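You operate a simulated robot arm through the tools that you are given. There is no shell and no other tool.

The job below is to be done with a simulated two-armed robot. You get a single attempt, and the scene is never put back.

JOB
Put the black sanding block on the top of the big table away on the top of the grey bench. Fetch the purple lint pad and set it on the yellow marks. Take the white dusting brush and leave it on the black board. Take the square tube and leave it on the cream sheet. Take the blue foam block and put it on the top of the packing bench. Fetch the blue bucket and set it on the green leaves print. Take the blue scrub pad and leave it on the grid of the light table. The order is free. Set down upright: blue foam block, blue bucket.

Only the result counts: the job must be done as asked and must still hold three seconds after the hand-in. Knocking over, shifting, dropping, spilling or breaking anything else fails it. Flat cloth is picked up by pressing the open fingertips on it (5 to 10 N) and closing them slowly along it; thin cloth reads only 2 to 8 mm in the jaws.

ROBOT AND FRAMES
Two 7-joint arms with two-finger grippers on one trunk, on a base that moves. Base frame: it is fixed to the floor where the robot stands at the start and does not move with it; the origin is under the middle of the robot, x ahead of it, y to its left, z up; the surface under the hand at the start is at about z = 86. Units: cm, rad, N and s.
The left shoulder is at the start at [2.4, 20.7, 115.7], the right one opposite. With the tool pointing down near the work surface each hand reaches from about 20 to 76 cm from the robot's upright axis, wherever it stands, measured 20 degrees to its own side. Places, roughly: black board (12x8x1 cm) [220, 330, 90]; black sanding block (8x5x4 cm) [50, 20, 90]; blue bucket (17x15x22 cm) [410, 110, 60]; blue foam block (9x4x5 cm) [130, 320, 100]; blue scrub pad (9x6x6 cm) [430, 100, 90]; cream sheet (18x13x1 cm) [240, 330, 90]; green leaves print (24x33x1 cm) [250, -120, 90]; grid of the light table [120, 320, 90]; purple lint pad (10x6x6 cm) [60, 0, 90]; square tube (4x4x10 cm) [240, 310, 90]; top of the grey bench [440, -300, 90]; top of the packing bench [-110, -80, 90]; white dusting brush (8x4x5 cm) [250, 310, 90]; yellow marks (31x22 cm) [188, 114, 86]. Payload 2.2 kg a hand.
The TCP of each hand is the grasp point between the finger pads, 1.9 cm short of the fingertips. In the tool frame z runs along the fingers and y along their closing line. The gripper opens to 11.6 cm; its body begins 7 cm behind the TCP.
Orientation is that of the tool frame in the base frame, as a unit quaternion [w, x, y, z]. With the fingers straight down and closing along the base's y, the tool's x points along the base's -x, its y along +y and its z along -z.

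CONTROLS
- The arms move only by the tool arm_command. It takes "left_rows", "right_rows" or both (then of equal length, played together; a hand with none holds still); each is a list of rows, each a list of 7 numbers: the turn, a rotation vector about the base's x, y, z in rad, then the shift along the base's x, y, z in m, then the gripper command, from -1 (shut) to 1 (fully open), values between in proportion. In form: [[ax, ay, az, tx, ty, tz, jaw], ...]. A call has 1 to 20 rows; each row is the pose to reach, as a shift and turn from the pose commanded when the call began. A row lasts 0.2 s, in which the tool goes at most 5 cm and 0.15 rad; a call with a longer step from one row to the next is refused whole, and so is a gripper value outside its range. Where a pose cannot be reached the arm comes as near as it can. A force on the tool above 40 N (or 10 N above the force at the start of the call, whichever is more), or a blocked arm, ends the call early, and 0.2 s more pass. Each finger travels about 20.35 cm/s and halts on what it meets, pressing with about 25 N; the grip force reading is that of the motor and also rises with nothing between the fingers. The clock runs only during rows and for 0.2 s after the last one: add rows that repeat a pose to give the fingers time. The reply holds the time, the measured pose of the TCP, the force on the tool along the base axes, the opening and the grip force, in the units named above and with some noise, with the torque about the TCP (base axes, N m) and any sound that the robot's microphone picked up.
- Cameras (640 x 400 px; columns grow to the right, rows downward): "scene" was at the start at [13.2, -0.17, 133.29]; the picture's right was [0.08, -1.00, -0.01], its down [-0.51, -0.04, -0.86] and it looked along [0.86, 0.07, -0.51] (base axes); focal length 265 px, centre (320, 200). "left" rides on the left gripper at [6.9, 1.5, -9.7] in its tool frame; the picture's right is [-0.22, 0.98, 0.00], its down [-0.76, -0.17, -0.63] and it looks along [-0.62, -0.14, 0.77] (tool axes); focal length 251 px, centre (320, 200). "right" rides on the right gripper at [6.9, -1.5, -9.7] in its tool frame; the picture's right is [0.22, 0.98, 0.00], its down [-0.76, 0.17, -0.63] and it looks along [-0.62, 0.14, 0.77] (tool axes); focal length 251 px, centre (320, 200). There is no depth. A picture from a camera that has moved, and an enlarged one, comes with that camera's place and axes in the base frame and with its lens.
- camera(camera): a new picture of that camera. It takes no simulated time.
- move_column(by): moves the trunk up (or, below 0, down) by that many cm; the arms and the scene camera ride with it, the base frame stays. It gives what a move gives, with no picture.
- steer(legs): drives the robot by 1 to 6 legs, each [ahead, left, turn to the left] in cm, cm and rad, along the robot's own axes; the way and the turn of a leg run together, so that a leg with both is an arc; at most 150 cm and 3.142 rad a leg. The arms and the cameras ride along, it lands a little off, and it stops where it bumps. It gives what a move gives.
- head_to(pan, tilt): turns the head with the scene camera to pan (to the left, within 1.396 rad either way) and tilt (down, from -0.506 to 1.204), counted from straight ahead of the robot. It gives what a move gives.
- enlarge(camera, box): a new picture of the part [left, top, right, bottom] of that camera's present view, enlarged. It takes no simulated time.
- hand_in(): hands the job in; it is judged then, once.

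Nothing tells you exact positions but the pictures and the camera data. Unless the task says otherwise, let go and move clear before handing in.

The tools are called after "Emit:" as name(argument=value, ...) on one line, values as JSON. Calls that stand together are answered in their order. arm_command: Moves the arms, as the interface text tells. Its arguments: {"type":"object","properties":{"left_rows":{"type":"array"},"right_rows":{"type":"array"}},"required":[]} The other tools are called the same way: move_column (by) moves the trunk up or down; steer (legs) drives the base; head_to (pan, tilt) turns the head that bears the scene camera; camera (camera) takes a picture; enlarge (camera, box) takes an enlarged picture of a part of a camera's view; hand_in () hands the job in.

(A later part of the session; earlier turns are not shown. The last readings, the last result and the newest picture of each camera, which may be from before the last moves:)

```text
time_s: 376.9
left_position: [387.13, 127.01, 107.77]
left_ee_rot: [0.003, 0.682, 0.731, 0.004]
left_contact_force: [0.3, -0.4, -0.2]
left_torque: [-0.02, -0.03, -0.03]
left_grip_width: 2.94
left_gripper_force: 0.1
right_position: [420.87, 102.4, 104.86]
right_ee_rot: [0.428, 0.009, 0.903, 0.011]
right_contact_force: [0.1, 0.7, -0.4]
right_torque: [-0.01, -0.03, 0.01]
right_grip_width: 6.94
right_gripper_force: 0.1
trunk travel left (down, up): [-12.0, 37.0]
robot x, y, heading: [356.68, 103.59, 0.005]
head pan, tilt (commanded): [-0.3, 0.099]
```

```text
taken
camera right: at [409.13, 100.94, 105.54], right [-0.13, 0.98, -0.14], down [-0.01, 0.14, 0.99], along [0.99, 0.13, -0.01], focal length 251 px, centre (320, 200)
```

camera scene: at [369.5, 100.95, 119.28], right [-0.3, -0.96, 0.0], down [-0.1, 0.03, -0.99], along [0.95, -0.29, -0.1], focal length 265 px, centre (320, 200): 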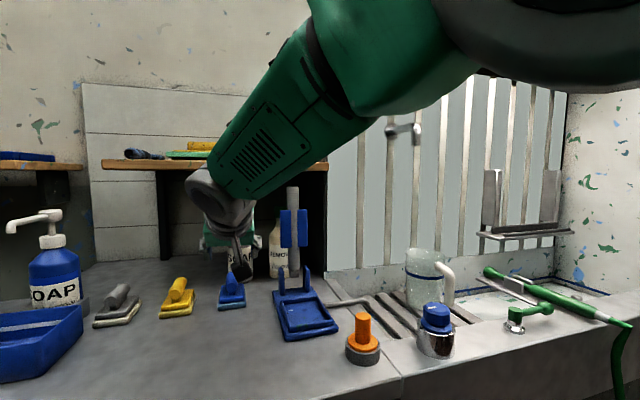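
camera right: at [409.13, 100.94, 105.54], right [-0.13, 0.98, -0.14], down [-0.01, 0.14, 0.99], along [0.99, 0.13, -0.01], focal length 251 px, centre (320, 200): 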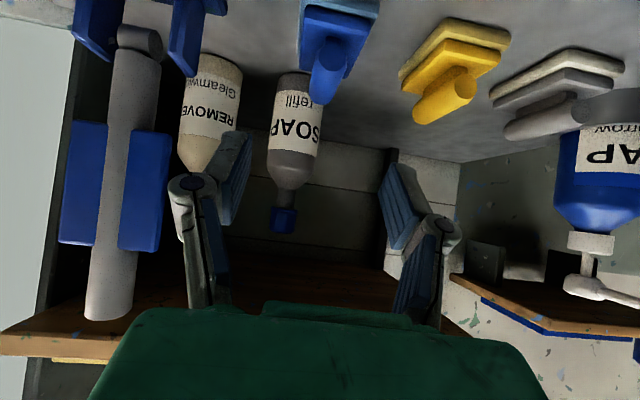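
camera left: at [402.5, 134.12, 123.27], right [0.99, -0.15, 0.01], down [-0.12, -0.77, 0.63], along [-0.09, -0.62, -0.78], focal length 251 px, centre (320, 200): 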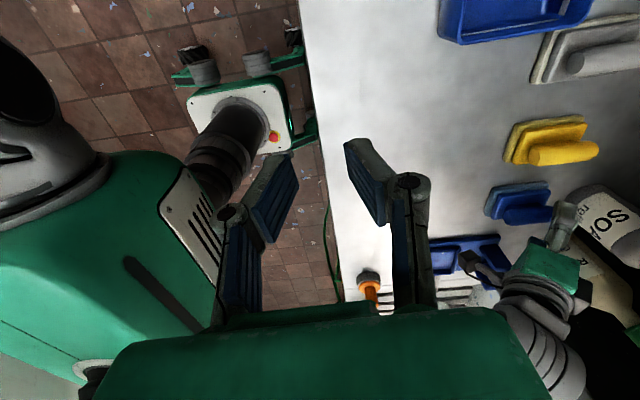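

The arm still deviates at this steep pitch, so I'll use a gentler pitch (≈0.3 rad) and grip only the front part of the handle, which keeps the wrist in front of the shelf. First retract, then raise the trunk back to its original height and move forward again.

Emit:
arm_command(right_rows=[[0, 0.06, 0, -0.03, 0, 0, 0.2], [0, 0.13, 0, -0.06, 0, 0, 0.2], [0, 0.2, 0, -0.09, 0, 0, 0.2], [0, 0.28, 0, -0.12, 0, 0, 0.2], [0, 0.36, 0, -0.15, 0, 0, 0.2], [0, 0.44, 0, -0.17, 0, 0, 0.2], [0, 0.52, 0, -0.18, 0, 0, 0.2], [0, 0.585, 0, -0.19, 0, 0, 0.2], [0, 0.585, 0, -0.19, 0, 0, 0.2]])

Emit:
move_column(by=18)

Emit:
steer(legs=[[11, 0, 0]])

Emit:
head_to(pan=0.0, tilt=0.6)

Emit:
camera(camera="scene")

Emit:
camera(camera="right")

```text
time_s: 378.9
left_position: [387.25, 126.94, 107.77]
left_ee_rot: [0.002, 0.682, 0.731, 0.004]
left_contact_force: [0.1, -0.5, -0.1]
left_torque: [0.01, 0.01, -0.02]
left_grip_width: 2.9
left_gripper_force: 0.0
right_position: [401.5, 103.44, 102.95]
right_ee_rot: [0.14, -0.003, 0.99, 0.0]
right_contact_force: [0.1, -1.1, 0.4]
right_torque: [0.0, -0.01, 0.02]
right_grip_width: 6.99
right_gripper_force: 0.0
trunk travel left (down, up): [-12.0, 37.0]
robot x, y, heading: [356.76, 103.53, -0.0]
head pan, tilt (commanded): [-0.3, 0.099]
```

```text
time_s: 380.9
left_position: [387.3, 127.07, 125.84]
left_ee_rot: [0.002, 0.683, 0.731, 0.004]
left_contact_force: [-0.5, -0.7, 0.3]
left_torque: [-0.04, 0.01, 0.0]
left_grip_width: 2.92
left_gripper_force: 0.0
right_position: [401.76, 103.44, 120.96]
right_ee_rot: [0.14, -0.003, 0.99, -0.001]
right_contact_force: [0.2, 0.0, 0.3]
right_torque: [-0.05, 0.03, 0.0]
right_grip_width: 6.96
right_gripper_force: 0.0
trunk travel left (down, up): [-30.0, 19.0]
robot x, y, heading: [356.89, 103.51, -0.001]
head pan, tilt (commanded): [-0.3, 0.099]
```

```text
time_s: 382.1
left_position: [398.26, 127.01, 125.9]
left_ee_rot: [0.003, 0.683, 0.73, 0.005]
left_contact_force: [0.3, 0.3, 0.3]
left_torque: [-0.01, 0.03, -0.01]
left_grip_width: 2.9
left_gripper_force: 0.0
right_position: [412.69, 103.5, 120.95]
right_ee_rot: [0.142, -0.003, 0.99, -0.001]
right_contact_force: [0.7, 1.3, 0.0]
right_torque: [0.02, 0.01, 0.03]
right_grip_width: 6.96
right_gripper_force: 0.0
trunk travel left (down, up): [-30.0, 19.0]
robot x, y, heading: [368.01, 103.19, 0.002]
head pan, tilt (commanded): [-0.3, 0.099]
```

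```text
time_s: 383.0
left_position: [397.99, 126.93, 125.93]
left_ee_rot: [0.003, 0.683, 0.731, 0.005]
left_contact_force: [0.2, 0.5, 0.2]
left_torque: [0.01, -0.04, -0.01]
left_grip_width: 2.92
left_gripper_force: 0.0
right_position: [412.47, 103.23, 121.13]
right_ee_rot: [0.141, -0.003, 0.99, 0.0]
right_contact_force: [-0.4, -0.6, -0.6]
right_torque: [-0.01, 0.0, -0.01]
right_grip_width: 6.95
right_gripper_force: 0.1
trunk travel left (down, up): [-30.0, 19.0]
robot x, y, heading: [367.82, 103.47, -0.004]
head pan, tilt (commanded): [0.0, 0.6]
```

```text
taken
camera scene: at [380.55, 103.74, 132.67], right [0.0, -1.0, 0.0], down [-0.57, 0.0, -0.82], along [0.82, 0.0, -0.57], focal length 265 px, centre (320, 200)
```

scene: 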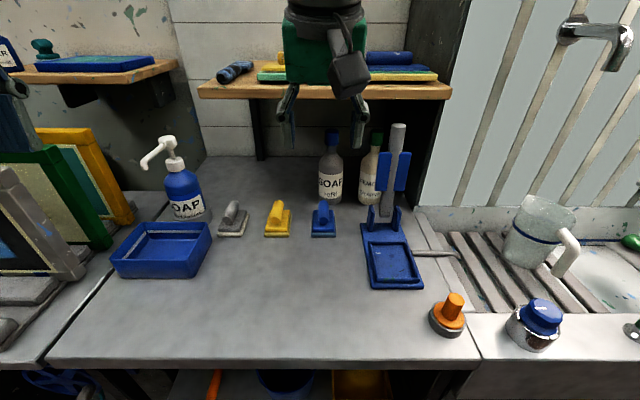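

```text
taken
camera right: at [403.25, 101.83, 128.37], right [-0.21, 0.98, -0.06], down [0.55, 0.17, 0.82], along [0.81, 0.14, -0.57], focal length 251 px, centre (320, 200)
```

right: 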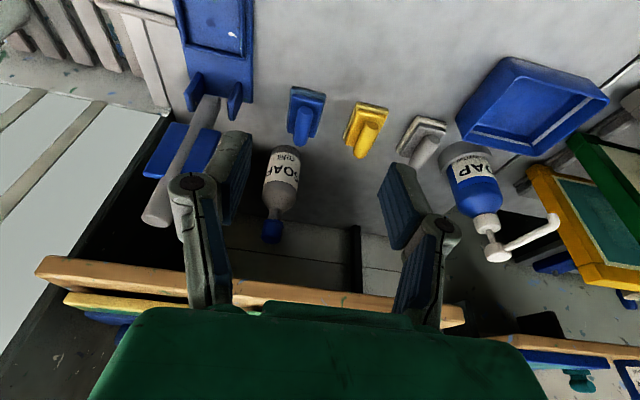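

Better geometry now (pitch ≈0.28). Moving the right hand to a pre-grasp point above the front of the handle.

Emit:
arm_command(right_rows=[[0, 0, 0, 0.01, 0, -0.02, 0.2], [0, 0, 0, 0.025, 0, -0.045, 0.2], [0, 0, 0, 0.045, 0, -0.075, 0.2], [0, 0, 0, 0.065, 0, -0.105, 0.2], [0, 0, 0, 0.085, 0, -0.13, 0.2], [0, 0, 0, 0.105, 0, -0.15, 0.2], [0, 0, 0, 0.12, 0, -0.165, 0.2], [0, 0, 0, 0.125, 0, -0.17, 0.2], [0, 0, 0, 0.125, 0, -0.17, 0.2]])

Emit:
camera(camera="right")

Emit:
camera(camera="scene")

```text
time_s: 385.2
left_position: [397.88, 126.87, 125.72]
left_ee_rot: [-0.001, 0.683, 0.73, 0.003]
left_contact_force: [0.5, 0.0, -0.1]
left_torque: [0.01, -0.03, 0.0]
left_grip_width: 2.91
left_gripper_force: 0.2
right_position: [426.49, 101.16, 107.15]
right_ee_rot: [0.152, 0.027, 0.987, 0.034]
right_contact_force: [-0.6, -0.4, 0.5]
right_torque: [0.0, -0.01, 0.0]
right_grip_width: 6.94
right_gripper_force: 0.1
trunk travel left (down, up): [-30.0, 19.0]
robot x, y, heading: [367.73, 103.08, -0.003]
head pan, tilt (commanded): [0.0, 0.6]
stopped in row 9 (right hand): the arm was blocked; the commanded pose is now the measured one
```

```text
taken
camera right: at [417.01, 99.52, 114.23], right [-0.16, 0.99, 0.01], down [0.54, 0.08, 0.84], along [0.83, 0.14, -0.54], focal length 251 px, centre (320, 200)
```

right: 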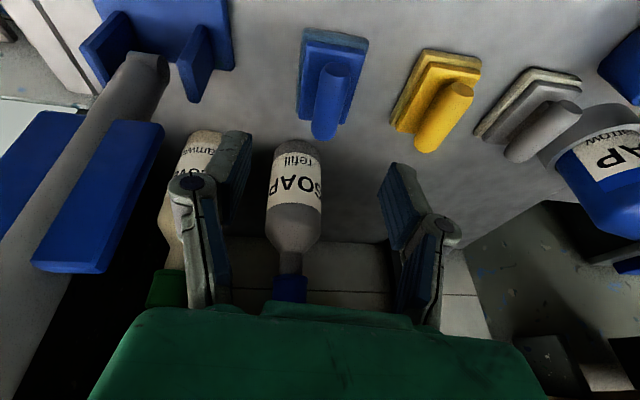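

```text
taken
camera scene: at [380.72, 103.71, 132.65], right [0.0, -1.0, 0.0], down [-0.57, 0.0, -0.82], along [0.82, 0.0, -0.57], focal length 265 px, centre (320, 200)
```

scene: 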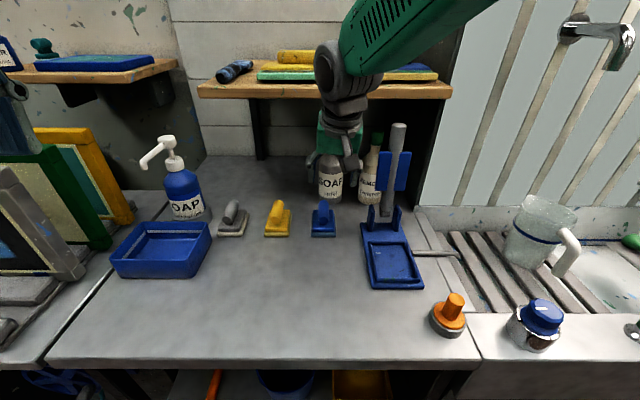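

Now I understand: the gripper's side box was catching the shelf's front edge because I approached too high. I'll retract, set pitch 0.4, lower in front of the bench items, and slide in low beneath the shelf.

Emit:
arm_command(right_rows=[[-0.01, -0.01, 0.005, -0.02, 0, 0, 0.2], [-0.025, -0.03, 0.013, -0.05, 0.006, 0, 0.2], [-0.04, -0.05, 0.02, -0.09, 0.012, 0, 0.2], [-0.055, -0.07, 0.028, -0.12, 0.018, 0, 0.2], [-0.07, -0.085, 0.035, -0.14, 0.02, -0.01, 0.2], [-0.077, -0.094, 0.039, -0.145, 0.02, -0.04, 0.2], [-0.077, -0.094, 0.039, -0.145, 0.02, -0.07, 0.2], [-0.077, -0.094, 0.039, -0.145, 0.02, -0.1, 0.2], [-0.077, -0.094, 0.039, -0.145, 0.02, -0.12, 0.2], [-0.077, -0.094, 0.039, -0.145, 0.02, -0.125, 0.2], [-0.077, -0.094, 0.039, -0.145, 0.02, -0.125, 0.2]])

Emit:
camera(camera="right")

Emit:
camera(camera="scene")

```text
time_s: 387.8
left_position: [397.69, 126.55, 125.7]
left_ee_rot: [-0.001, 0.683, 0.731, 0.002]
left_contact_force: [0.4, -0.2, -0.7]
left_torque: [0.0, 0.0, 0.0]
left_grip_width: 2.87
left_gripper_force: 0.0
right_position: [413.44, 102.72, 97.94]
right_ee_rot: [0.213, 0.026, 0.976, 0.029]
right_contact_force: [0.3, -0.4, 0.5]
right_torque: [0.02, -0.02, 0.02]
right_grip_width: 6.95
right_gripper_force: 0.0
trunk travel left (down, up): [-30.0, 19.0]
robot x, y, heading: [367.8, 103.01, -0.005]
head pan, tilt (commanded): [0.0, 0.6]
stopped in row 11 (right hand): the arm was blocked; the commanded pose is now the measured one
```

```text
taken
camera right: at [403.1, 101.22, 103.67], right [-0.16, 0.99, -0.02], down [0.43, 0.09, 0.9], along [0.89, 0.13, -0.44], focal length 251 px, centre (320, 200)
```

right: 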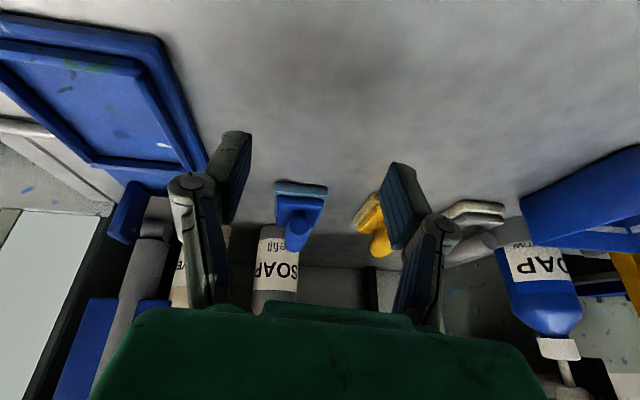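

```text
taken
camera scene: at [380.65, 103.72, 132.66], right [0.0, -1.0, 0.0], down [-0.57, 0.0, -0.82], along [0.82, 0.0, -0.57], focal length 265 px, centre (320, 200)
```

scene: 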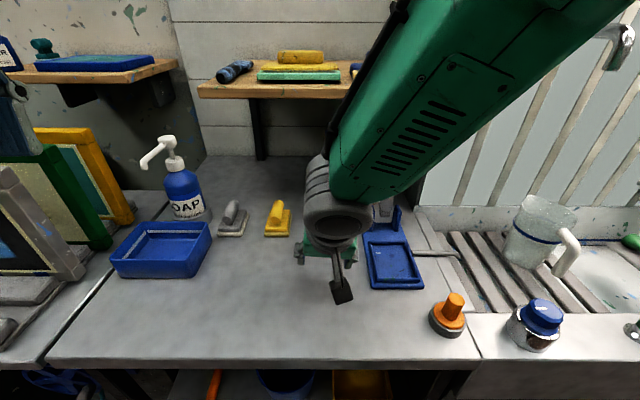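

It was blocked even away from the shelf, so the folded right arm is probably colliding with my own body when reaching across the centre like this. I'll retract and shift the robot so that the pad lies in front of the right shoulder.

Emit:
arm_command(right_rows=[[0, 0.02, 0, -0.01, -0.01, 0.03, 0.2], [0, 0.06, 0, -0.03, -0.03, 0.07, 0.2], [0, 0.12, 0, -0.06, -0.06, 0.11, 0.2], [0, 0.18, 0, -0.08, -0.09, 0.14, 0.2], [0, 0.24, 0, -0.1, -0.12, 0.16, 0.2], [0, 0.3, 0, -0.12, -0.15, 0.17, 0.2], [0, 0.36, 0, -0.13, -0.17, 0.18, 0.2], [0, 0.42, 0, -0.13, -0.18, 0.18, 0.2], [0, 0.42, 0, -0.13, -0.18, 0.18, 0.2]])

Emit:
steer(legs=[[0, 0, -0.45]])

Emit:
steer(legs=[[-46, 0, 0]])

Emit:
steer(legs=[[0, 0, 0.45]])

Emit:
camera(camera="scene")

```text
refused: row 3 steps farther than a row can; nothing moved
```

```text
time_s: 389.5
left_position: [404.84, 111.34, 125.72]
left_ee_rot: [0.0, 0.828, 0.561, 0.003]
left_contact_force: [-0.2, 1.3, -0.1]
left_torque: [0.01, -0.01, 0.04]
left_grip_width: 2.89
left_gripper_force: 0.0
right_position: [408.72, 83.17, 97.96]
right_ee_rot: [0.216, 0.24, 0.946, -0.018]
right_contact_force: [-0.3, 0.1, -0.6]
right_torque: [0.0, -0.03, -0.01]
right_grip_width: 6.93
right_gripper_force: 0.0
trunk travel left (down, up): [-30.0, 19.0]
robot x, y, heading: [367.71, 103.27, -0.447]
head pan, tilt (commanded): [0.0, 0.6]
```

```text
time_s: 392.2
left_position: [363.51, 130.94, 125.74]
left_ee_rot: [-0.001, 0.828, 0.56, 0.003]
left_contact_force: [-0.5, -0.3, -0.5]
left_torque: [0.01, -0.01, 0.01]
left_grip_width: 2.9
left_gripper_force: 0.0
right_position: [367.25, 102.65, 97.95]
right_ee_rot: [0.214, 0.243, 0.946, -0.017]
right_contact_force: [-0.2, 0.3, 0.8]
right_torque: [-0.01, 0.01, -0.01]
right_grip_width: 6.97
right_gripper_force: 0.0
trunk travel left (down, up): [-30.0, 19.0]
robot x, y, heading: [326.61, 123.29, -0.451]
head pan, tilt (commanded): [0.0, 0.6]
```

```text
time_s: 394.0
left_position: [355.9, 146.39, 125.61]
left_ee_rot: [-0.004, 0.679, 0.734, 0.002]
left_contact_force: [0.7, -0.1, -0.2]
left_torque: [0.0, -0.02, -0.02]
left_grip_width: 2.88
left_gripper_force: 0.1
right_position: [371.9, 122.87, 97.98]
right_ee_rot: [0.214, 0.022, 0.976, 0.032]
right_contact_force: [0.1, -0.3, -1.0]
right_torque: [0.0, -0.03, -0.01]
right_grip_width: 6.95
right_gripper_force: 0.0
trunk travel left (down, up): [-30.0, 19.0]
robot x, y, heading: [326.68, 123.41, 0.012]
head pan, tilt (commanded): [0.0, 0.6]
```

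```text
taken
camera scene: at [339.43, 123.75, 132.66], right [0.01, -1.0, 0.0], down [-0.57, -0.01, -0.82], along [0.82, 0.01, -0.57], focal length 265 px, centre (320, 200)
```

scene: 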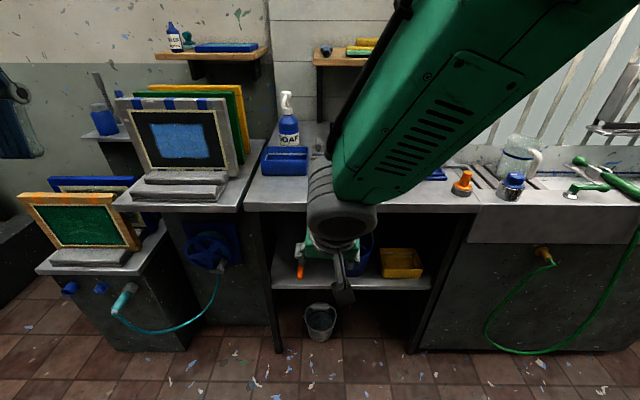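

One command was refused, so the turn happened with the hand still low; comparing images, the orange knob on the bench is still exactly in place at [407, 82]. I'll now raise the right hand and move it in front of the right shoulder while I'm in free space.

Emit:
arm_command(right_rows=[[-0.01, 0.005, 0.005, 0, -0.01, 0.02, 0.2], [-0.02, 0.01, 0.01, 0, -0.025, 0.045, 0.2], [-0.03, 0.015, 0.015, 0.005, -0.05, 0.07, 0.2], [-0.04, 0.02, 0.02, 0.01, -0.075, 0.09, 0.2], [-0.05, 0.025, 0.025, 0.015, -0.1, 0.1, 0.2], [-0.06, 0.03, 0.03, 0.02, -0.125, 0.1, 0.2], [-0.071, 0.032, 0.03, 0.025, -0.15, 0.1, 0.2], [-0.071, 0.032, 0.03, 0.03, -0.175, 0.1, 0.2], [-0.071, 0.032, 0.03, 0.03, -0.195, 0.1, 0.2], [-0.071, 0.032, 0.03, 0.03, -0.195, 0.1, 0.2]])

Emit:
camera(camera="scene")

```text
time_s: 396.2
left_position: [356.04, 146.19, 125.68]
left_ee_rot: [-0.005, 0.68, 0.734, 0.002]
left_contact_force: [0.2, 0.0, 0.1]
left_torque: [0.04, -0.01, 0.01]
left_grip_width: 2.88
left_gripper_force: 0.2
right_position: [374.6, 103.05, 107.94]
right_ee_rot: [0.199, 0.001, 0.98, 0.001]
right_contact_force: [0.3, 0.1, 0.1]
right_torque: [-0.02, 0.0, -0.01]
right_grip_width: 6.96
right_gripper_force: 0.1
trunk travel left (down, up): [-30.0, 19.0]
robot x, y, heading: [326.61, 123.7, 0.007]
head pan, tilt (commanded): [0.0, 0.6]
```

```text
taken
camera scene: at [339.43, 123.54, 132.66], right [0.01, -1.0, 0.0], down [-0.57, -0.01, -0.82], along [0.82, 0.01, -0.57], focal length 265 px, centre (320, 200)
```

scene: 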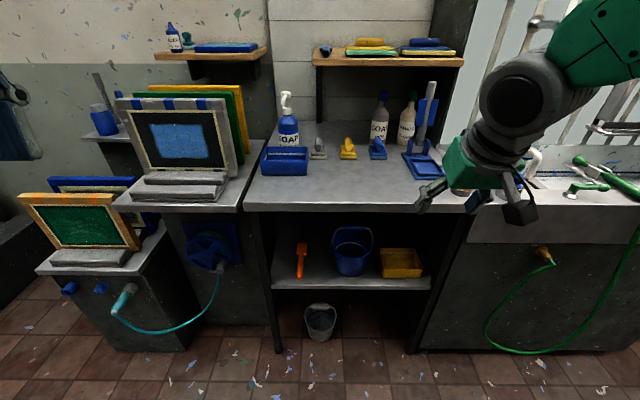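

In this position the arm matches its command exactly. Driving forward 41 cm now.

Emit:
steer(legs=[[41, 0, 0]])

Emit:
camera(camera="scene")

Emit:
camera(camera="right")

```text
time_s: 398.7
left_position: [397.51, 146.18, 125.66]
left_ee_rot: [-0.005, 0.682, 0.731, 0.003]
left_contact_force: [0.1, 0.1, 0.3]
left_torque: [0.01, 0.01, 0.03]
left_grip_width: 2.89
left_gripper_force: 0.1
right_position: [415.98, 102.93, 107.95]
right_ee_rot: [0.2, 0.004, 0.98, 0.002]
right_contact_force: [-0.4, -0.6, -0.1]
right_torque: [-0.01, 0.01, -0.02]
right_grip_width: 6.97
right_gripper_force: 0.2
trunk travel left (down, up): [-30.0, 19.0]
robot x, y, heading: [367.91, 123.38, 0.004]
head pan, tilt (commanded): [0.0, 0.6]
```

```text
taken
camera scene: at [380.88, 123.63, 132.66], right [0.0, -1.0, 0.0], down [-0.57, 0.0, -0.82], along [0.82, 0.0, -0.57], focal length 265 px, centre (320, 200)
```

scene: 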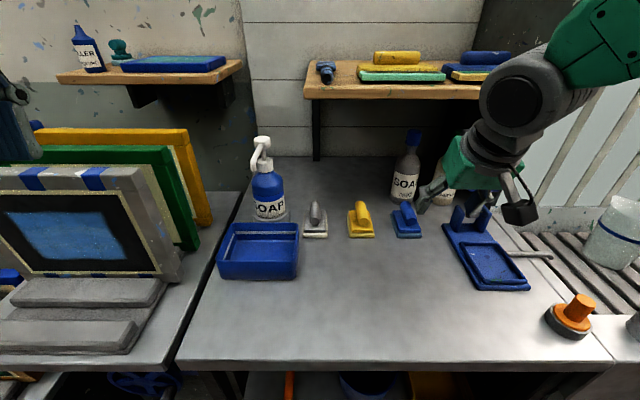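

```text
taken
camera right: at [405.9, 101.51, 114.14], right [-0.19, 0.98, -0.08], down [0.45, 0.16, 0.88], along [0.87, 0.13, -0.47], focal length 251 px, centre (320, 200)
```

right: 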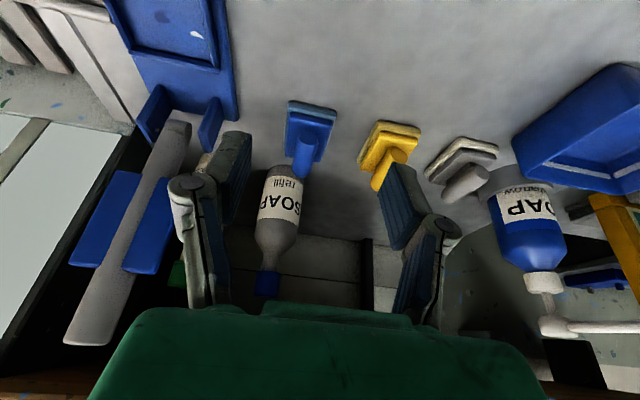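

Now let me enlarge both views to triangulate the handle again from here.

Emit:
enlarge(camera="scene", box=[330, 160, 490, 260])

Emit:
enlarge(camera="right", box=[230, 60, 430, 185])

```text
4.00 times, centred on (410, 210) of scene
camera zoom: at [380.88, 123.63, 132.66], right [0.0, -1.0, 0.0], down [-0.57, 0.0, -0.82], along [0.82, 0.0, -0.57], focal length 1061 px, centre (-40, 160)
```

zoom: 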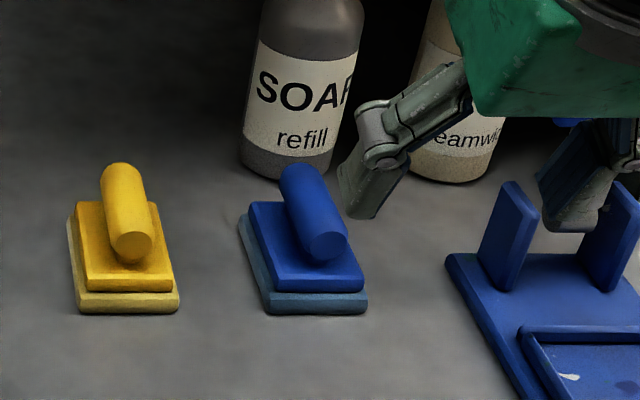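

```text
3.20 times, centred on (330, 122) of right
camera zoom: at [405.9, 101.51, 114.14], right [-0.19, 0.98, -0.08], down [0.45, 0.16, 0.88], along [0.87, 0.13, -0.47], focal length 805 px, centre (288, 448)
```

zoom: 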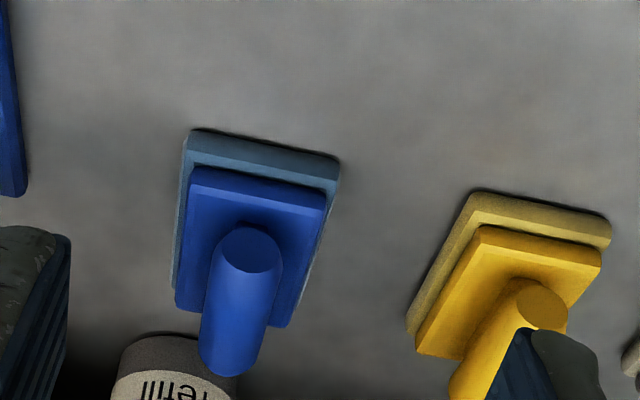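

The handle's front cap is confirmed at [428.1, 102.9, 94.1]. Lowering in front of it first, then I'll slide in low.

Emit:
arm_command(right_rows=[[0, 0, 0, -0.005, 0, -0.02, 0.2], [0, 0, 0, -0.015, 0, -0.05, 0.2], [0, 0, 0, -0.02, 0, -0.08, 0.2], [0, 0, 0, -0.02, 0, -0.105, 0.2], [0, 0, 0, -0.02, 0, -0.125, 0.2], [0, 0, 0, -0.02, 0, -0.133, 0.2], [0, 0, 0, -0.02, 0, -0.133, 0.2]])

Emit:
camera(camera="right")

```text
time_s: 400.3
left_position: [397.43, 146.25, 125.65]
left_ee_rot: [-0.006, 0.682, 0.731, 0.001]
left_contact_force: [-0.4, -0.5, 0.0]
left_torque: [0.03, -0.02, -0.02]
left_grip_width: 2.9
left_gripper_force: 0.0
right_position: [413.82, 102.82, 94.73]
right_ee_rot: [0.199, 0.004, 0.98, 0.001]
right_contact_force: [0.6, 0.5, 0.1]
right_torque: [-0.01, 0.03, -0.01]
right_grip_width: 6.96
right_gripper_force: 0.1
trunk travel left (down, up): [-30.0, 19.0]
robot x, y, heading: [368.42, 123.63, 0.001]
head pan, tilt (commanded): [0.0, 0.6]
```

```text
taken
camera right: at [403.76, 101.43, 101.03], right [-0.19, 0.98, -0.08], down [0.45, 0.16, 0.88], along [0.87, 0.13, -0.47], focal length 251 px, centre (320, 200)
```

right: 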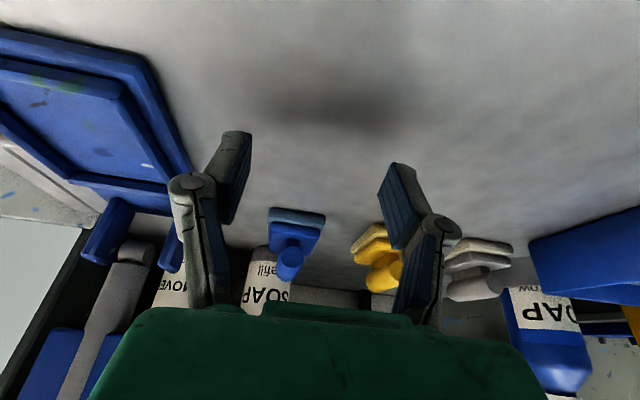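

Exact as commanded, with the handle centred between the jaws. Sliding forward along the bench to the handle.

Emit:
arm_command(right_rows=[[0, 0, 0, 0.02, 0.001, 0, 0.2], [0, 0, 0, 0.045, 0.001, 0, 0.2], [0, 0, 0, 0.07, 0.002, 0, 0.2], [0, 0, 0, 0.095, 0.002, 0, 0.2], [0, 0, 0, 0.12, 0.002, 0, 0.2], [0, 0, 0, 0.14, 0.002, 0, 0.2], [0, 0, 0, 0.158, 0.002, 0, 0.2], [0, 0, 0, 0.17, 0.002, 0, 0.2], [0, 0, 0, 0.17, 0.002, 0, 0.2]])

Emit:
camera(camera="right")

Emit:
camera(camera="scene")

```text
time_s: 402.3
left_position: [397.43, 146.16, 125.48]
left_ee_rot: [-0.007, 0.682, 0.732, 0.0]
left_contact_force: [0.0, -0.2, 0.3]
left_torque: [0.01, -0.02, -0.02]
left_grip_width: 2.9
left_gripper_force: 0.1
right_position: [430.78, 103.15, 94.74]
right_ee_rot: [0.2, 0.003, 0.98, 0.001]
right_contact_force: [0.4, 0.2, -0.7]
right_torque: [-0.03, 0.03, -0.01]
right_grip_width: 6.96
right_gripper_force: 0.0
trunk travel left (down, up): [-30.0, 19.0]
robot x, y, heading: [368.26, 123.51, 0.004]
head pan, tilt (commanded): [0.0, 0.6]
```

```text
taken
camera right: at [420.7, 101.66, 100.97], right [-0.19, 0.98, -0.08], down [0.45, 0.16, 0.88], along [0.87, 0.13, -0.47], focal length 251 px, centre (320, 200)
```

right: 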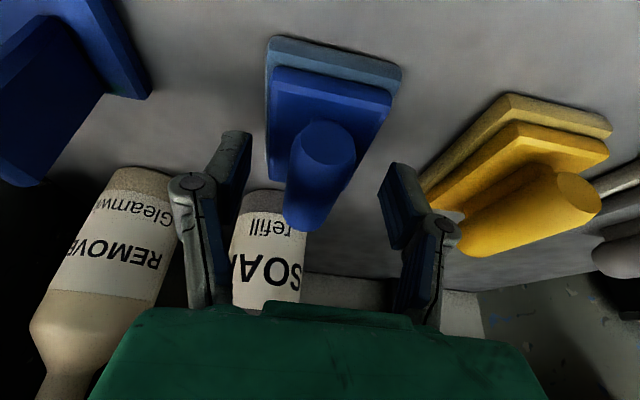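

```text
taken
camera scene: at [381.02, 123.68, 132.65], right [0.0, -1.0, 0.0], down [-0.57, 0.0, -0.82], along [0.82, 0.0, -0.57], focal length 265 px, centre (320, 200)
```

scene: 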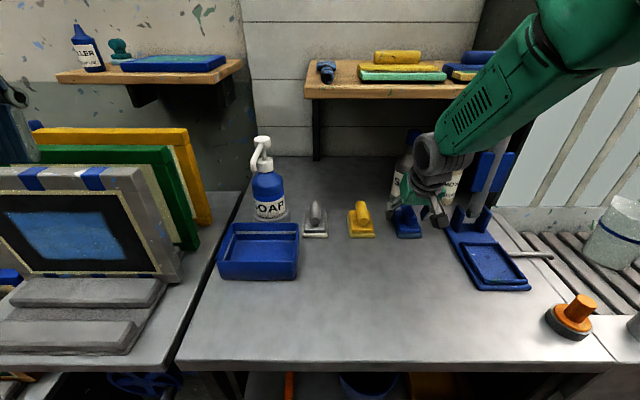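

The handle lies exactly between the finger pads. Closing gently.

Emit:
arm_command(right_rows=[[0, 0, 0, 0, 0, -0.003, 0], [0, 0, 0, 0, 0, -0.003, -0.3], [0, 0, 0, 0, 0, -0.003, -0.6], [0, 0, 0, 0, 0, -0.003, -1], [0, 0, 0, 0, 0, -0.003, -1]])

Emit:
camera(camera="right")

```text
time_s: 403.5
left_position: [397.29, 146.27, 125.7]
left_ee_rot: [-0.006, 0.682, 0.731, 0.002]
left_contact_force: [-0.4, -0.5, -0.5]
left_torque: [-0.02, 0.01, -0.01]
left_grip_width: 2.9
left_gripper_force: 0.1
right_position: [430.83, 103.1, 94.57]
right_ee_rot: [0.202, 0.004, 0.979, 0.001]
right_contact_force: [2.9, -3.1, 18.9]
right_torque: [-0.29, 0.03, 0.03]
right_grip_width: 5.84
right_gripper_force: 25.2
trunk travel left (down, up): [-30.0, 19.0]
robot x, y, heading: [368.17, 123.31, 0.004]
head pan, tilt (commanded): [0.0, 0.6]
```

```text
taken
camera right: at [420.69, 101.66, 100.74], right [-0.19, 0.98, -0.08], down [0.45, 0.16, 0.88], along [0.87, 0.13, -0.47], focal length 251 px, centre (320, 200)
```

right: 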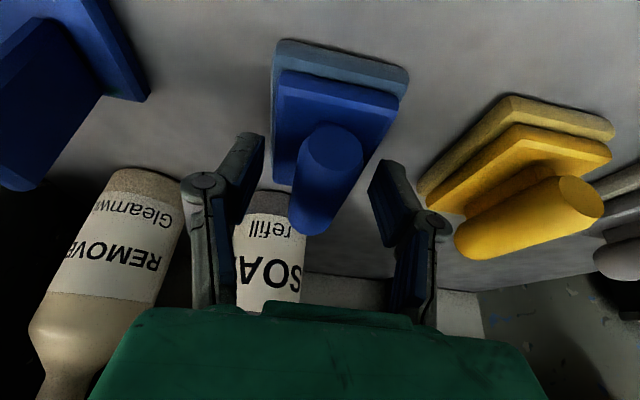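

The fingertips caught the sides of the pad's base (5.8 cm) instead of the handle. I'll open, raise 8 mm, and close on the handle.

Emit:
arm_command(right_rows=[[0, 0, 0, 0, 0, 0, -0.2], [0, 0, 0, 0, 0, 0, 0.1], [0, 0, 0, 0, 0, 0.004, 0.2], [0, 0, 0, 0, 0, 0.008, 0.2], [0, 0, 0, 0.003, 0, 0.008, 0.2], [0, 0, 0, 0.003, 0, 0.008, 0], [0, 0, 0, 0.003, 0, 0.008, -0.3], [0, 0, 0, 0.003, 0, 0.008, -0.6], [0, 0, 0, 0.003, 0, 0.008, -1], [0, 0, 0, 0.003, 0, 0.008, -1]])

Emit:
camera(camera="right")

```text
time_s: 405.7
left_position: [397.45, 146.33, 125.69]
left_ee_rot: [-0.007, 0.681, 0.732, 0.0]
left_contact_force: [0.2, 0.3, 0.0]
left_torque: [-0.02, 0.01, 0.02]
left_grip_width: 2.89
left_gripper_force: 0.1
right_position: [431.06, 103.2, 95.14]
right_ee_rot: [0.199, 0.003, 0.98, 0.0]
right_contact_force: [1.1, -0.6, -0.1]
right_torque: [0.01, 0.05, 0.01]
right_grip_width: 2.64
right_gripper_force: 25.1
trunk travel left (down, up): [-30.0, 19.0]
robot x, y, heading: [368.14, 123.43, 0.002]
head pan, tilt (commanded): [0.0, 0.6]
```

```text
taken
camera right: at [421.07, 101.74, 101.4], right [-0.19, 0.98, -0.08], down [0.45, 0.16, 0.88], along [0.87, 0.13, -0.47], focal length 251 px, centre (320, 200)
```

right: 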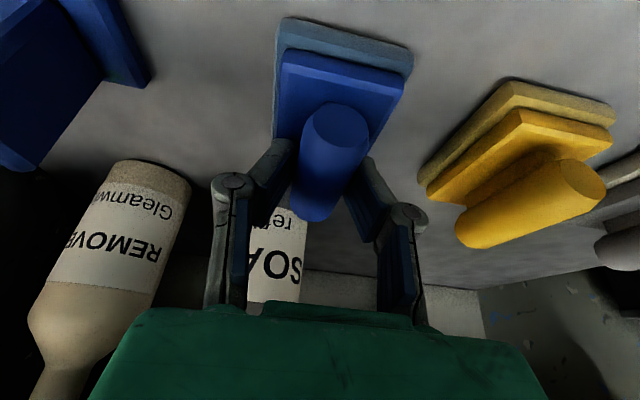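

Handle gripped (2.6 cm). Lifting just 1.5 cm, then backing out low from under the shelf before rising.

Emit:
arm_command(right_rows=[[0, 0, 0, 0, 0, 0.008, -1], [0, 0, 0, 0, 0, 0.015, -1], [0, 0, 0, -0.02, 0, 0.015, -1], [0, 0, 0, -0.05, 0, 0.015, -1], [0, 0, 0, -0.08, 0, 0.015, -1], [0, 0, 0, -0.11, 0, 0.015, -1], [0, 0, 0, -0.14, 0, 0.02, -1], [0, 0, 0, -0.17, 0, 0.04, -1], [0, 0, 0, -0.19, 0, 0.07, -1], [0, 0, 0, -0.2, 0, 0.11, -1], [0, 0, 0, -0.2, 0, 0.15, -1], [0, 0, 0, -0.2, -0.005, 0.19, -1], [0, 0, 0, -0.2, -0.01, 0.21, -1], [0, 0, 0, -0.2, -0.01, 0.21, -1]])

Emit:
camera(camera="scene")

Emit:
camera(camera="right")

```text
time_s: 408.7
left_position: [397.48, 146.45, 125.6]
left_ee_rot: [-0.005, 0.682, 0.731, 0.001]
left_contact_force: [-0.1, -0.4, 0.1]
left_torque: [0.02, -0.02, 0.01]
left_grip_width: 2.88
left_gripper_force: 0.2
right_position: [411.09, 102.43, 116.01]
right_ee_rot: [0.2, 0.003, 0.98, 0.0]
right_contact_force: [0.6, -0.9, -0.5]
right_torque: [0.01, 0.03, 0.02]
right_grip_width: 2.65
right_gripper_force: 25.0
trunk travel left (down, up): [-30.0, 19.0]
robot x, y, heading: [367.92, 123.39, 0.002]
head pan, tilt (commanded): [0.0, 0.6]
```

```text
taken
camera scene: at [380.93, 123.89, 132.65], right [0.0, -1.0, 0.0], down [-0.57, 0.0, -0.82], along [0.82, 0.0, -0.57], focal length 265 px, centre (320, 200)
```

scene: 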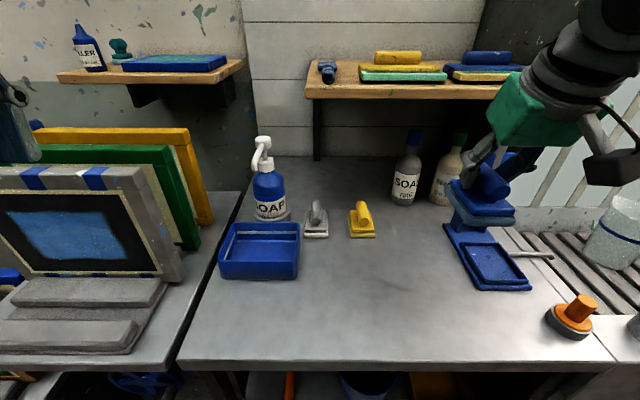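

```text
taken
camera right: at [401.01, 100.95, 122.3], right [-0.19, 0.98, -0.08], down [0.45, 0.16, 0.88], along [0.87, 0.13, -0.47], focal length 251 px, centre (320, 200)
```

right: 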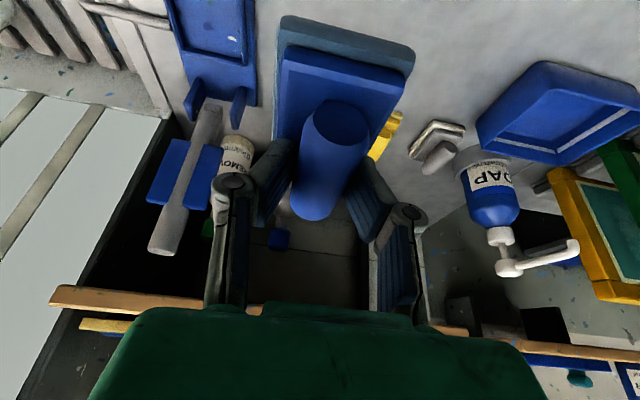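

The scrub pad is in the right hand and the bench is otherwise undisturbed. Now the bucket: I'll back up and shift so that it lies in front of my left shoulder.

Emit:
steer(legs=[[-55, 0, 0]])

Emit:
steer(legs=[[0, 0, -0.7]])

Emit:
steer(legs=[[40, 0, 0]])

Emit:
steer(legs=[[0, 0, 0.7]])

Emit:
head_to(pan=0.3, tilt=0.7)

Emit:
camera(camera="scene")

```text
time_s: 411.9
left_position: [342.95, 145.91, 125.6]
left_ee_rot: [-0.006, 0.681, 0.732, 0.002]
left_contact_force: [0.1, -0.1, -0.4]
left_torque: [0.0, 0.01, 0.03]
left_grip_width: 2.91
left_gripper_force: 0.0
right_position: [356.76, 101.87, 116.04]
right_ee_rot: [0.199, 0.003, 0.98, 0.001]
right_contact_force: [-0.8, 1.1, -1.3]
right_torque: [0.02, 0.03, 0.03]
right_grip_width: 2.63
right_gripper_force: 25.0
trunk travel left (down, up): [-30.0, 19.0]
robot x, y, heading: [313.81, 123.3, 0.004]
head pan, tilt (commanded): [0.0, 0.6]
```

```text
time_s: 414.2
left_position: [350.59, 121.8, 125.54]
left_ee_rot: [-0.007, 0.892, 0.452, 0.003]
left_contact_force: [0.7, 0.6, -0.3]
left_torque: [0.01, 0.0, 0.0]
left_grip_width: 2.92
left_gripper_force: 0.0
right_position: [332.62, 79.38, 116.16]
right_ee_rot: [0.189, 0.342, 0.918, -0.068]
right_contact_force: [0.6, 0.2, 0.1]
right_torque: [0.03, 0.03, 0.0]
right_grip_width: 2.66
right_gripper_force: 25.4
trunk travel left (down, up): [-30.0, 19.0]
robot x, y, heading: [313.95, 123.55, -0.706]
head pan, tilt (commanded): [0.0, 0.6]
```

```text
time_s: 416.6
left_position: [380.34, 96.01, 125.57]
left_ee_rot: [-0.007, 0.893, 0.449, 0.004]
left_contact_force: [0.1, -0.7, -0.1]
left_torque: [0.02, 0.01, -0.04]
left_grip_width: 2.89
left_gripper_force: 0.0
right_position: [361.97, 53.84, 116.18]
right_ee_rot: [0.189, 0.344, 0.917, -0.069]
right_contact_force: [0.7, 0.5, -0.9]
right_torque: [0.0, 0.03, -0.03]
right_grip_width: 2.66
right_gripper_force: 25.6
trunk travel left (down, up): [-30.0, 19.0]
robot x, y, heading: [343.96, 97.73, -0.701]
head pan, tilt (commanded): [0.0, 0.6]
```

```text
time_s: 418.9
left_position: [372.96, 119.99, 125.45]
left_ee_rot: [-0.009, 0.687, 0.726, -0.001]
left_contact_force: [-1.1, 0.3, 0.6]
left_torque: [0.01, -0.04, -0.02]
left_grip_width: 2.89
left_gripper_force: 0.0
right_position: [385.91, 75.74, 116.23]
right_ee_rot: [0.201, 0.011, 0.98, 0.001]
right_contact_force: [0.1, 0.5, -1.3]
right_torque: [0.03, -0.03, -0.02]
right_grip_width: 2.63
right_gripper_force: 25.1
trunk travel left (down, up): [-30.0, 19.0]
robot x, y, heading: [343.51, 97.86, -0.015]
head pan, tilt (commanded): [0.0, 0.6]
```

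```text
time_s: 419.7
left_position: [372.79, 120.04, 125.5]
left_ee_rot: [-0.01, 0.688, 0.726, -0.001]
left_contact_force: [-0.8, 0.1, -0.4]
left_torque: [0.01, 0.02, -0.03]
left_grip_width: 2.92
left_gripper_force: 0.0
right_position: [385.66, 75.84, 116.34]
right_ee_rot: [0.202, 0.012, 0.979, -0.001]
right_contact_force: [-0.6, 0.5, -0.2]
right_torque: [-0.02, -0.01, 0.01]
right_grip_width: 2.64
right_gripper_force: 25.2
trunk travel left (down, up): [-30.0, 19.0]
robot x, y, heading: [343.5, 97.98, -0.016]
head pan, tilt (commanded): [0.3, 0.7]
```

```text
taken
camera scene: at [355.77, 100.26, 131.8], right [0.28, -0.96, 0.0], down [-0.62, -0.18, -0.76], along [0.73, 0.22, -0.65], focal length 265 px, centre (320, 200)
```

scene: 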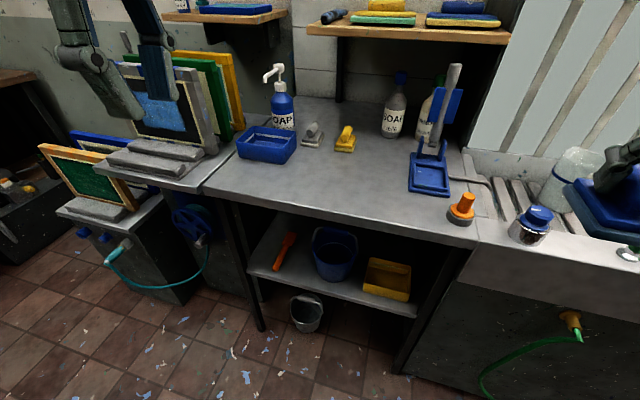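

Let me enlarge the bucket to see its handle and rim.

Emit:
enlarge(camera="scene", box=[240, 200, 440, 325])

```text
3.20 times, centred on (340, 262) of scene
camera zoom: at [355.77, 100.26, 131.8], right [0.28, -0.96, 0.0], down [-0.62, -0.18, -0.76], along [0.73, 0.22, -0.65], focal length 849 px, centre (256, 0)
```

zoom: 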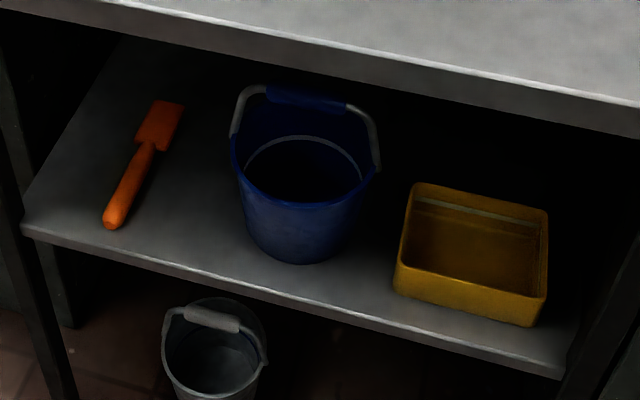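

The bucket's handle is upright with a blue grip on top, spanning roughly left–right. I'll raise the right hand (pad) first, then lower the trunk to get a better view and reach for the lower shelf.

Emit:
arm_command(right_rows=[[0, 0, 0, -0.01, 0, 0.02, -1], [0, 0, 0, -0.02, 0, 0.05, -1], [0, 0, 0, -0.03, 0, 0.08, -1], [0, 0, 0, -0.04, 0, 0.11, -1], [0, 0, 0, -0.05, 0, 0.14, -1], [0, 0, 0, -0.05, 0, 0.16, -1], [0, 0, 0, -0.05, 0, 0.16, -1]])

Emit:
move_column(by=-28)

Emit:
head_to(pan=0.25, tilt=0.5)

Emit:
camera(camera="scene")

Emit:
enlarge(camera="scene", box=[240, 160, 440, 285])

```text
time_s: 421.3
left_position: [372.85, 120.02, 125.55]
left_ee_rot: [-0.01, 0.687, 0.726, -0.001]
left_contact_force: [0.3, 0.1, 1.0]
left_torque: [0.02, 0.0, 0.02]
left_grip_width: 2.89
left_gripper_force: 0.0
right_position: [380.88, 75.84, 132.22]
right_ee_rot: [0.202, 0.011, 0.979, 0.0]
right_contact_force: [-0.1, 0.8, 0.6]
right_torque: [0.01, -0.02, 0.02]
right_grip_width: 2.65
right_gripper_force: 24.4
trunk travel left (down, up): [-30.0, 19.0]
robot x, y, heading: [343.55, 97.72, -0.013]
head pan, tilt (commanded): [0.3, 0.7]
```

```text
time_s: 424.1
left_position: [372.82, 120.04, 97.41]
left_ee_rot: [-0.01, 0.688, 0.726, -0.002]
left_contact_force: [0.0, 0.8, -0.3]
left_torque: [0.02, 0.02, 0.03]
left_grip_width: 2.9
left_gripper_force: 0.0
right_position: [380.78, 75.89, 104.13]
right_ee_rot: [0.202, 0.011, 0.979, 0.0]
right_contact_force: [0.3, 0.7, -0.5]
right_torque: [0.0, -0.01, -0.02]
right_grip_width: 2.64
right_gripper_force: 24.7
trunk travel left (down, up): [-2.0, 47.0]
robot x, y, heading: [343.35, 97.94, -0.017]
head pan, tilt (commanded): [0.3, 0.7]
```

```text
time_s: 424.8
left_position: [372.7, 119.94, 97.5]
left_ee_rot: [-0.01, 0.689, 0.725, -0.002]
left_contact_force: [-0.1, -0.1, -0.2]
left_torque: [0.0, -0.03, -0.01]
left_grip_width: 2.9
left_gripper_force: 0.0
right_position: [380.71, 75.87, 104.19]
right_ee_rot: [0.201, 0.012, 0.979, 0.0]
right_contact_force: [0.7, 0.7, -0.9]
right_torque: [-0.01, -0.01, -0.02]
right_grip_width: 2.62
right_gripper_force: 25.1
trunk travel left (down, up): [-2.0, 47.0]
robot x, y, heading: [343.8, 98.01, -0.013]
head pan, tilt (commanded): [0.25, 0.499]
```

```text
taken
camera scene: at [356.4, 99.96, 105.57], right [0.23, -0.97, 0.0], down [-0.47, -0.11, -0.88], along [0.85, 0.21, -0.48], focal length 265 px, centre (320, 200)
```

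scene: 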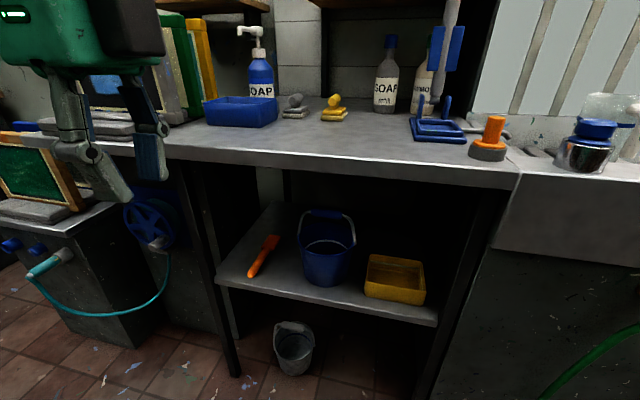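

```text
3.20 times, centred on (340, 222) of scene
camera zoom: at [356.4, 99.96, 105.57], right [0.23, -0.97, 0.0], down [-0.47, -0.11, -0.88], along [0.85, 0.21, -0.48], focal length 849 px, centre (256, 128)
```

zoom: 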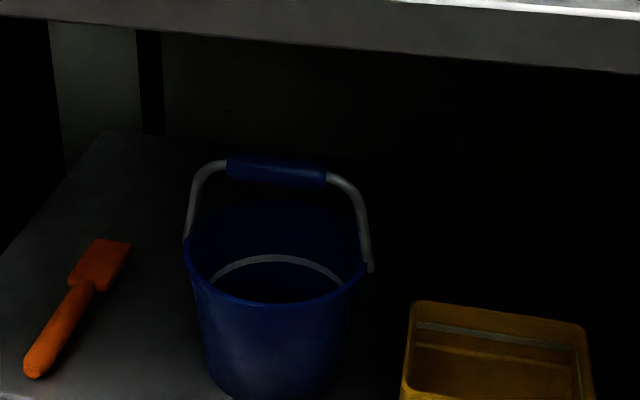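

Triangulation puts the bucket's blue grip tube at [412.4, 111.7, 70.3], running along y, with the rim at z≈62 and the bench underside at z≈86. I'll back up 14 cm, then turn the left hand horizontal (fingers forward, jaws closing vertically).

Emit:
steer(legs=[[-14, 0, 0.015]])

Emit:
arm_command(left_rows=[[0, -0.13, 0, 0.01, -0.005, -0.01, 0], [0, -0.27, 0, 0.025, -0.012, -0.03, 0], [0, -0.41, 0, 0.045, -0.02, -0.055, 0], [0, -0.55, 0, 0.07, -0.03, -0.08, 0], [0, -0.69, 0, 0.095, -0.04, -0.105, 0], [0, -0.83, 0, 0.12, -0.05, -0.13, 0], [0, -0.97, 0, 0.145, -0.06, -0.155, 0], [0, -1.11, 0, 0.17, -0.07, -0.18, 0], [0, -1.25, 0, 0.19, -0.075, -0.2, 0], [0, -1.39, 0, 0.2, -0.08, -0.22, 0], [0, -1.5, 0, 0.2, -0.083, -0.24, 0], [0, -1.57, 0, 0.2, -0.083, -0.26, 0], [0, -1.57, 0, 0.2, -0.083, -0.27, 0]])

Emit:
camera(camera="scene")

Emit:
camera(camera="left")

```text
time_s: 426.2
left_position: [358.24, 120.43, 97.33]
left_ee_rot: [-0.01, 0.683, 0.73, -0.002]
left_contact_force: [-0.1, 0.1, 0.5]
left_torque: [0.01, -0.04, 0.02]
left_grip_width: 2.9
left_gripper_force: 0.0
right_position: [366.71, 76.5, 104.16]
right_ee_rot: [0.204, 0.005, 0.979, 0.001]
right_contact_force: [-0.3, -0.1, -0.2]
right_torque: [-0.01, -0.07, 0.02]
right_grip_width: 2.65
right_gripper_force: 24.9
trunk travel left (down, up): [-2.0, 47.0]
robot x, y, heading: [329.71, 97.59, 0.001]
head pan, tilt (commanded): [0.25, 0.499]
```

```text
time_s: 429.0
left_position: [378.11, 112.13, 70.46]
left_ee_rot: [0.51, 0.484, 0.524, 0.481]
left_contact_force: [-0.1, -0.3, 0.3]
left_torque: [0.01, -0.03, -0.01]
left_grip_width: 5.77
left_gripper_force: 0.1
right_position: [366.8, 76.35, 104.24]
right_ee_rot: [0.203, 0.005, 0.979, 0.002]
right_contact_force: [0.4, -0.2, -0.7]
right_torque: [0.01, -0.01, -0.01]
right_grip_width: 2.64
right_gripper_force: 25.1
trunk travel left (down, up): [-2.0, 47.0]
robot x, y, heading: [329.52, 97.87, 0.002]
head pan, tilt (commanded): [0.25, 0.499]
```

```text
taken
camera scene: at [342.33, 100.04, 105.57], right [0.25, -0.97, 0.0], down [-0.47, -0.12, -0.88], along [0.85, 0.22, -0.48], focal length 265 px, centre (320, 200)
```

scene: 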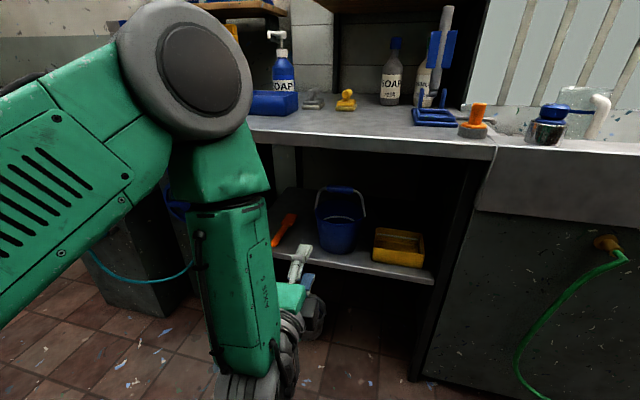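

```text
taken
camera left: at [368.41, 118.94, 71.52], right [0.02, -0.15, 0.99], down [-0.63, -0.77, -0.11], along [0.78, -0.62, -0.11], focal length 251 px, centre (320, 200)
```

left: 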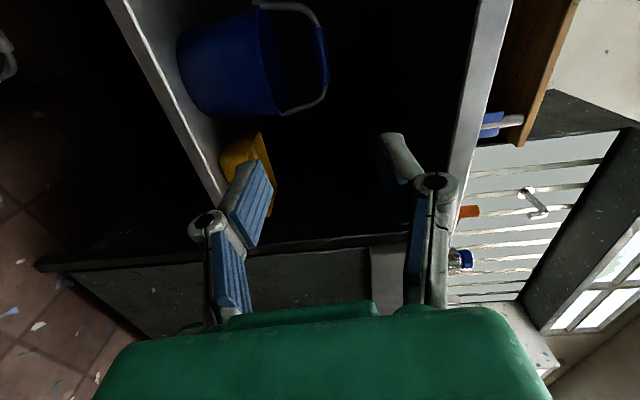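

The hand is horizontal and exactly as commanded, and its camera confirms the grip tube at [412.4, 111.6, 70.1]. Moving straight forward to straddle the tube.

Emit:
arm_command(left_rows=[[0.02, -0.005, -0.003, 0.02, -0.001, 0, 0], [0.04, -0.01, -0.006, 0.05, -0.002, 0.001, 0], [0.06, -0.015, -0.01, 0.085, -0.003, 0.002, 0], [0.069, -0.017, -0.011, 0.12, -0.004, 0.003, 0], [0.069, -0.017, -0.011, 0.155, -0.004, 0.003, 0], [0.069, -0.017, -0.011, 0.19, -0.004, 0.003, 0], [0.069, -0.017, -0.011, 0.225, -0.004, 0.003, 0], [0.069, -0.017, -0.011, 0.25, -0.004, 0.003, 0], [0.069, -0.017, -0.011, 0.27, -0.004, 0.003, 0], [0.069, -0.017, -0.011, 0.27, -0.004, 0.003, 0]])

Emit:
camera(camera="scene")

Emit:
camera(camera="left")

```text
time_s: 431.2
left_position: [405.07, 111.63, 70.66]
left_ee_rot: [0.499, 0.5, 0.499, 0.501]
left_contact_force: [0.0, 0.1, -0.1]
left_torque: [0.01, 0.02, 0.01]
left_grip_width: 5.8
left_gripper_force: 0.1
right_position: [366.77, 76.38, 104.16]
right_ee_rot: [0.202, 0.004, 0.979, 0.001]
right_contact_force: [-0.2, 0.4, -0.8]
right_torque: [-0.01, 0.02, 0.01]
right_grip_width: 2.66
right_gripper_force: 25.1
trunk travel left (down, up): [-2.0, 47.0]
robot x, y, heading: [329.35, 97.94, -0.0]
head pan, tilt (commanded): [0.25, 0.499]
```

```text
taken
camera scene: at [342.39, 100.05, 105.56], right [0.25, -0.97, 0.0], down [-0.47, -0.12, -0.88], along [0.85, 0.22, -0.48], focal length 265 px, centre (320, 200)
```

scene: 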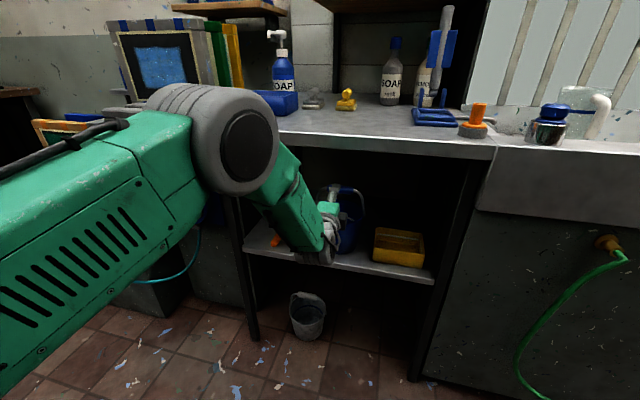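

```text
taken
camera left: at [395.37, 118.62, 72.08], right [0.0, -0.22, 0.98], down [-0.63, -0.76, -0.17], along [0.78, -0.62, -0.14], focal length 251 px, centre (320, 200)
```

left: 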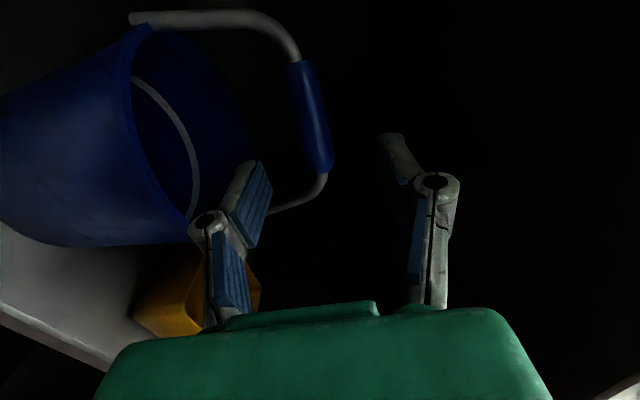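

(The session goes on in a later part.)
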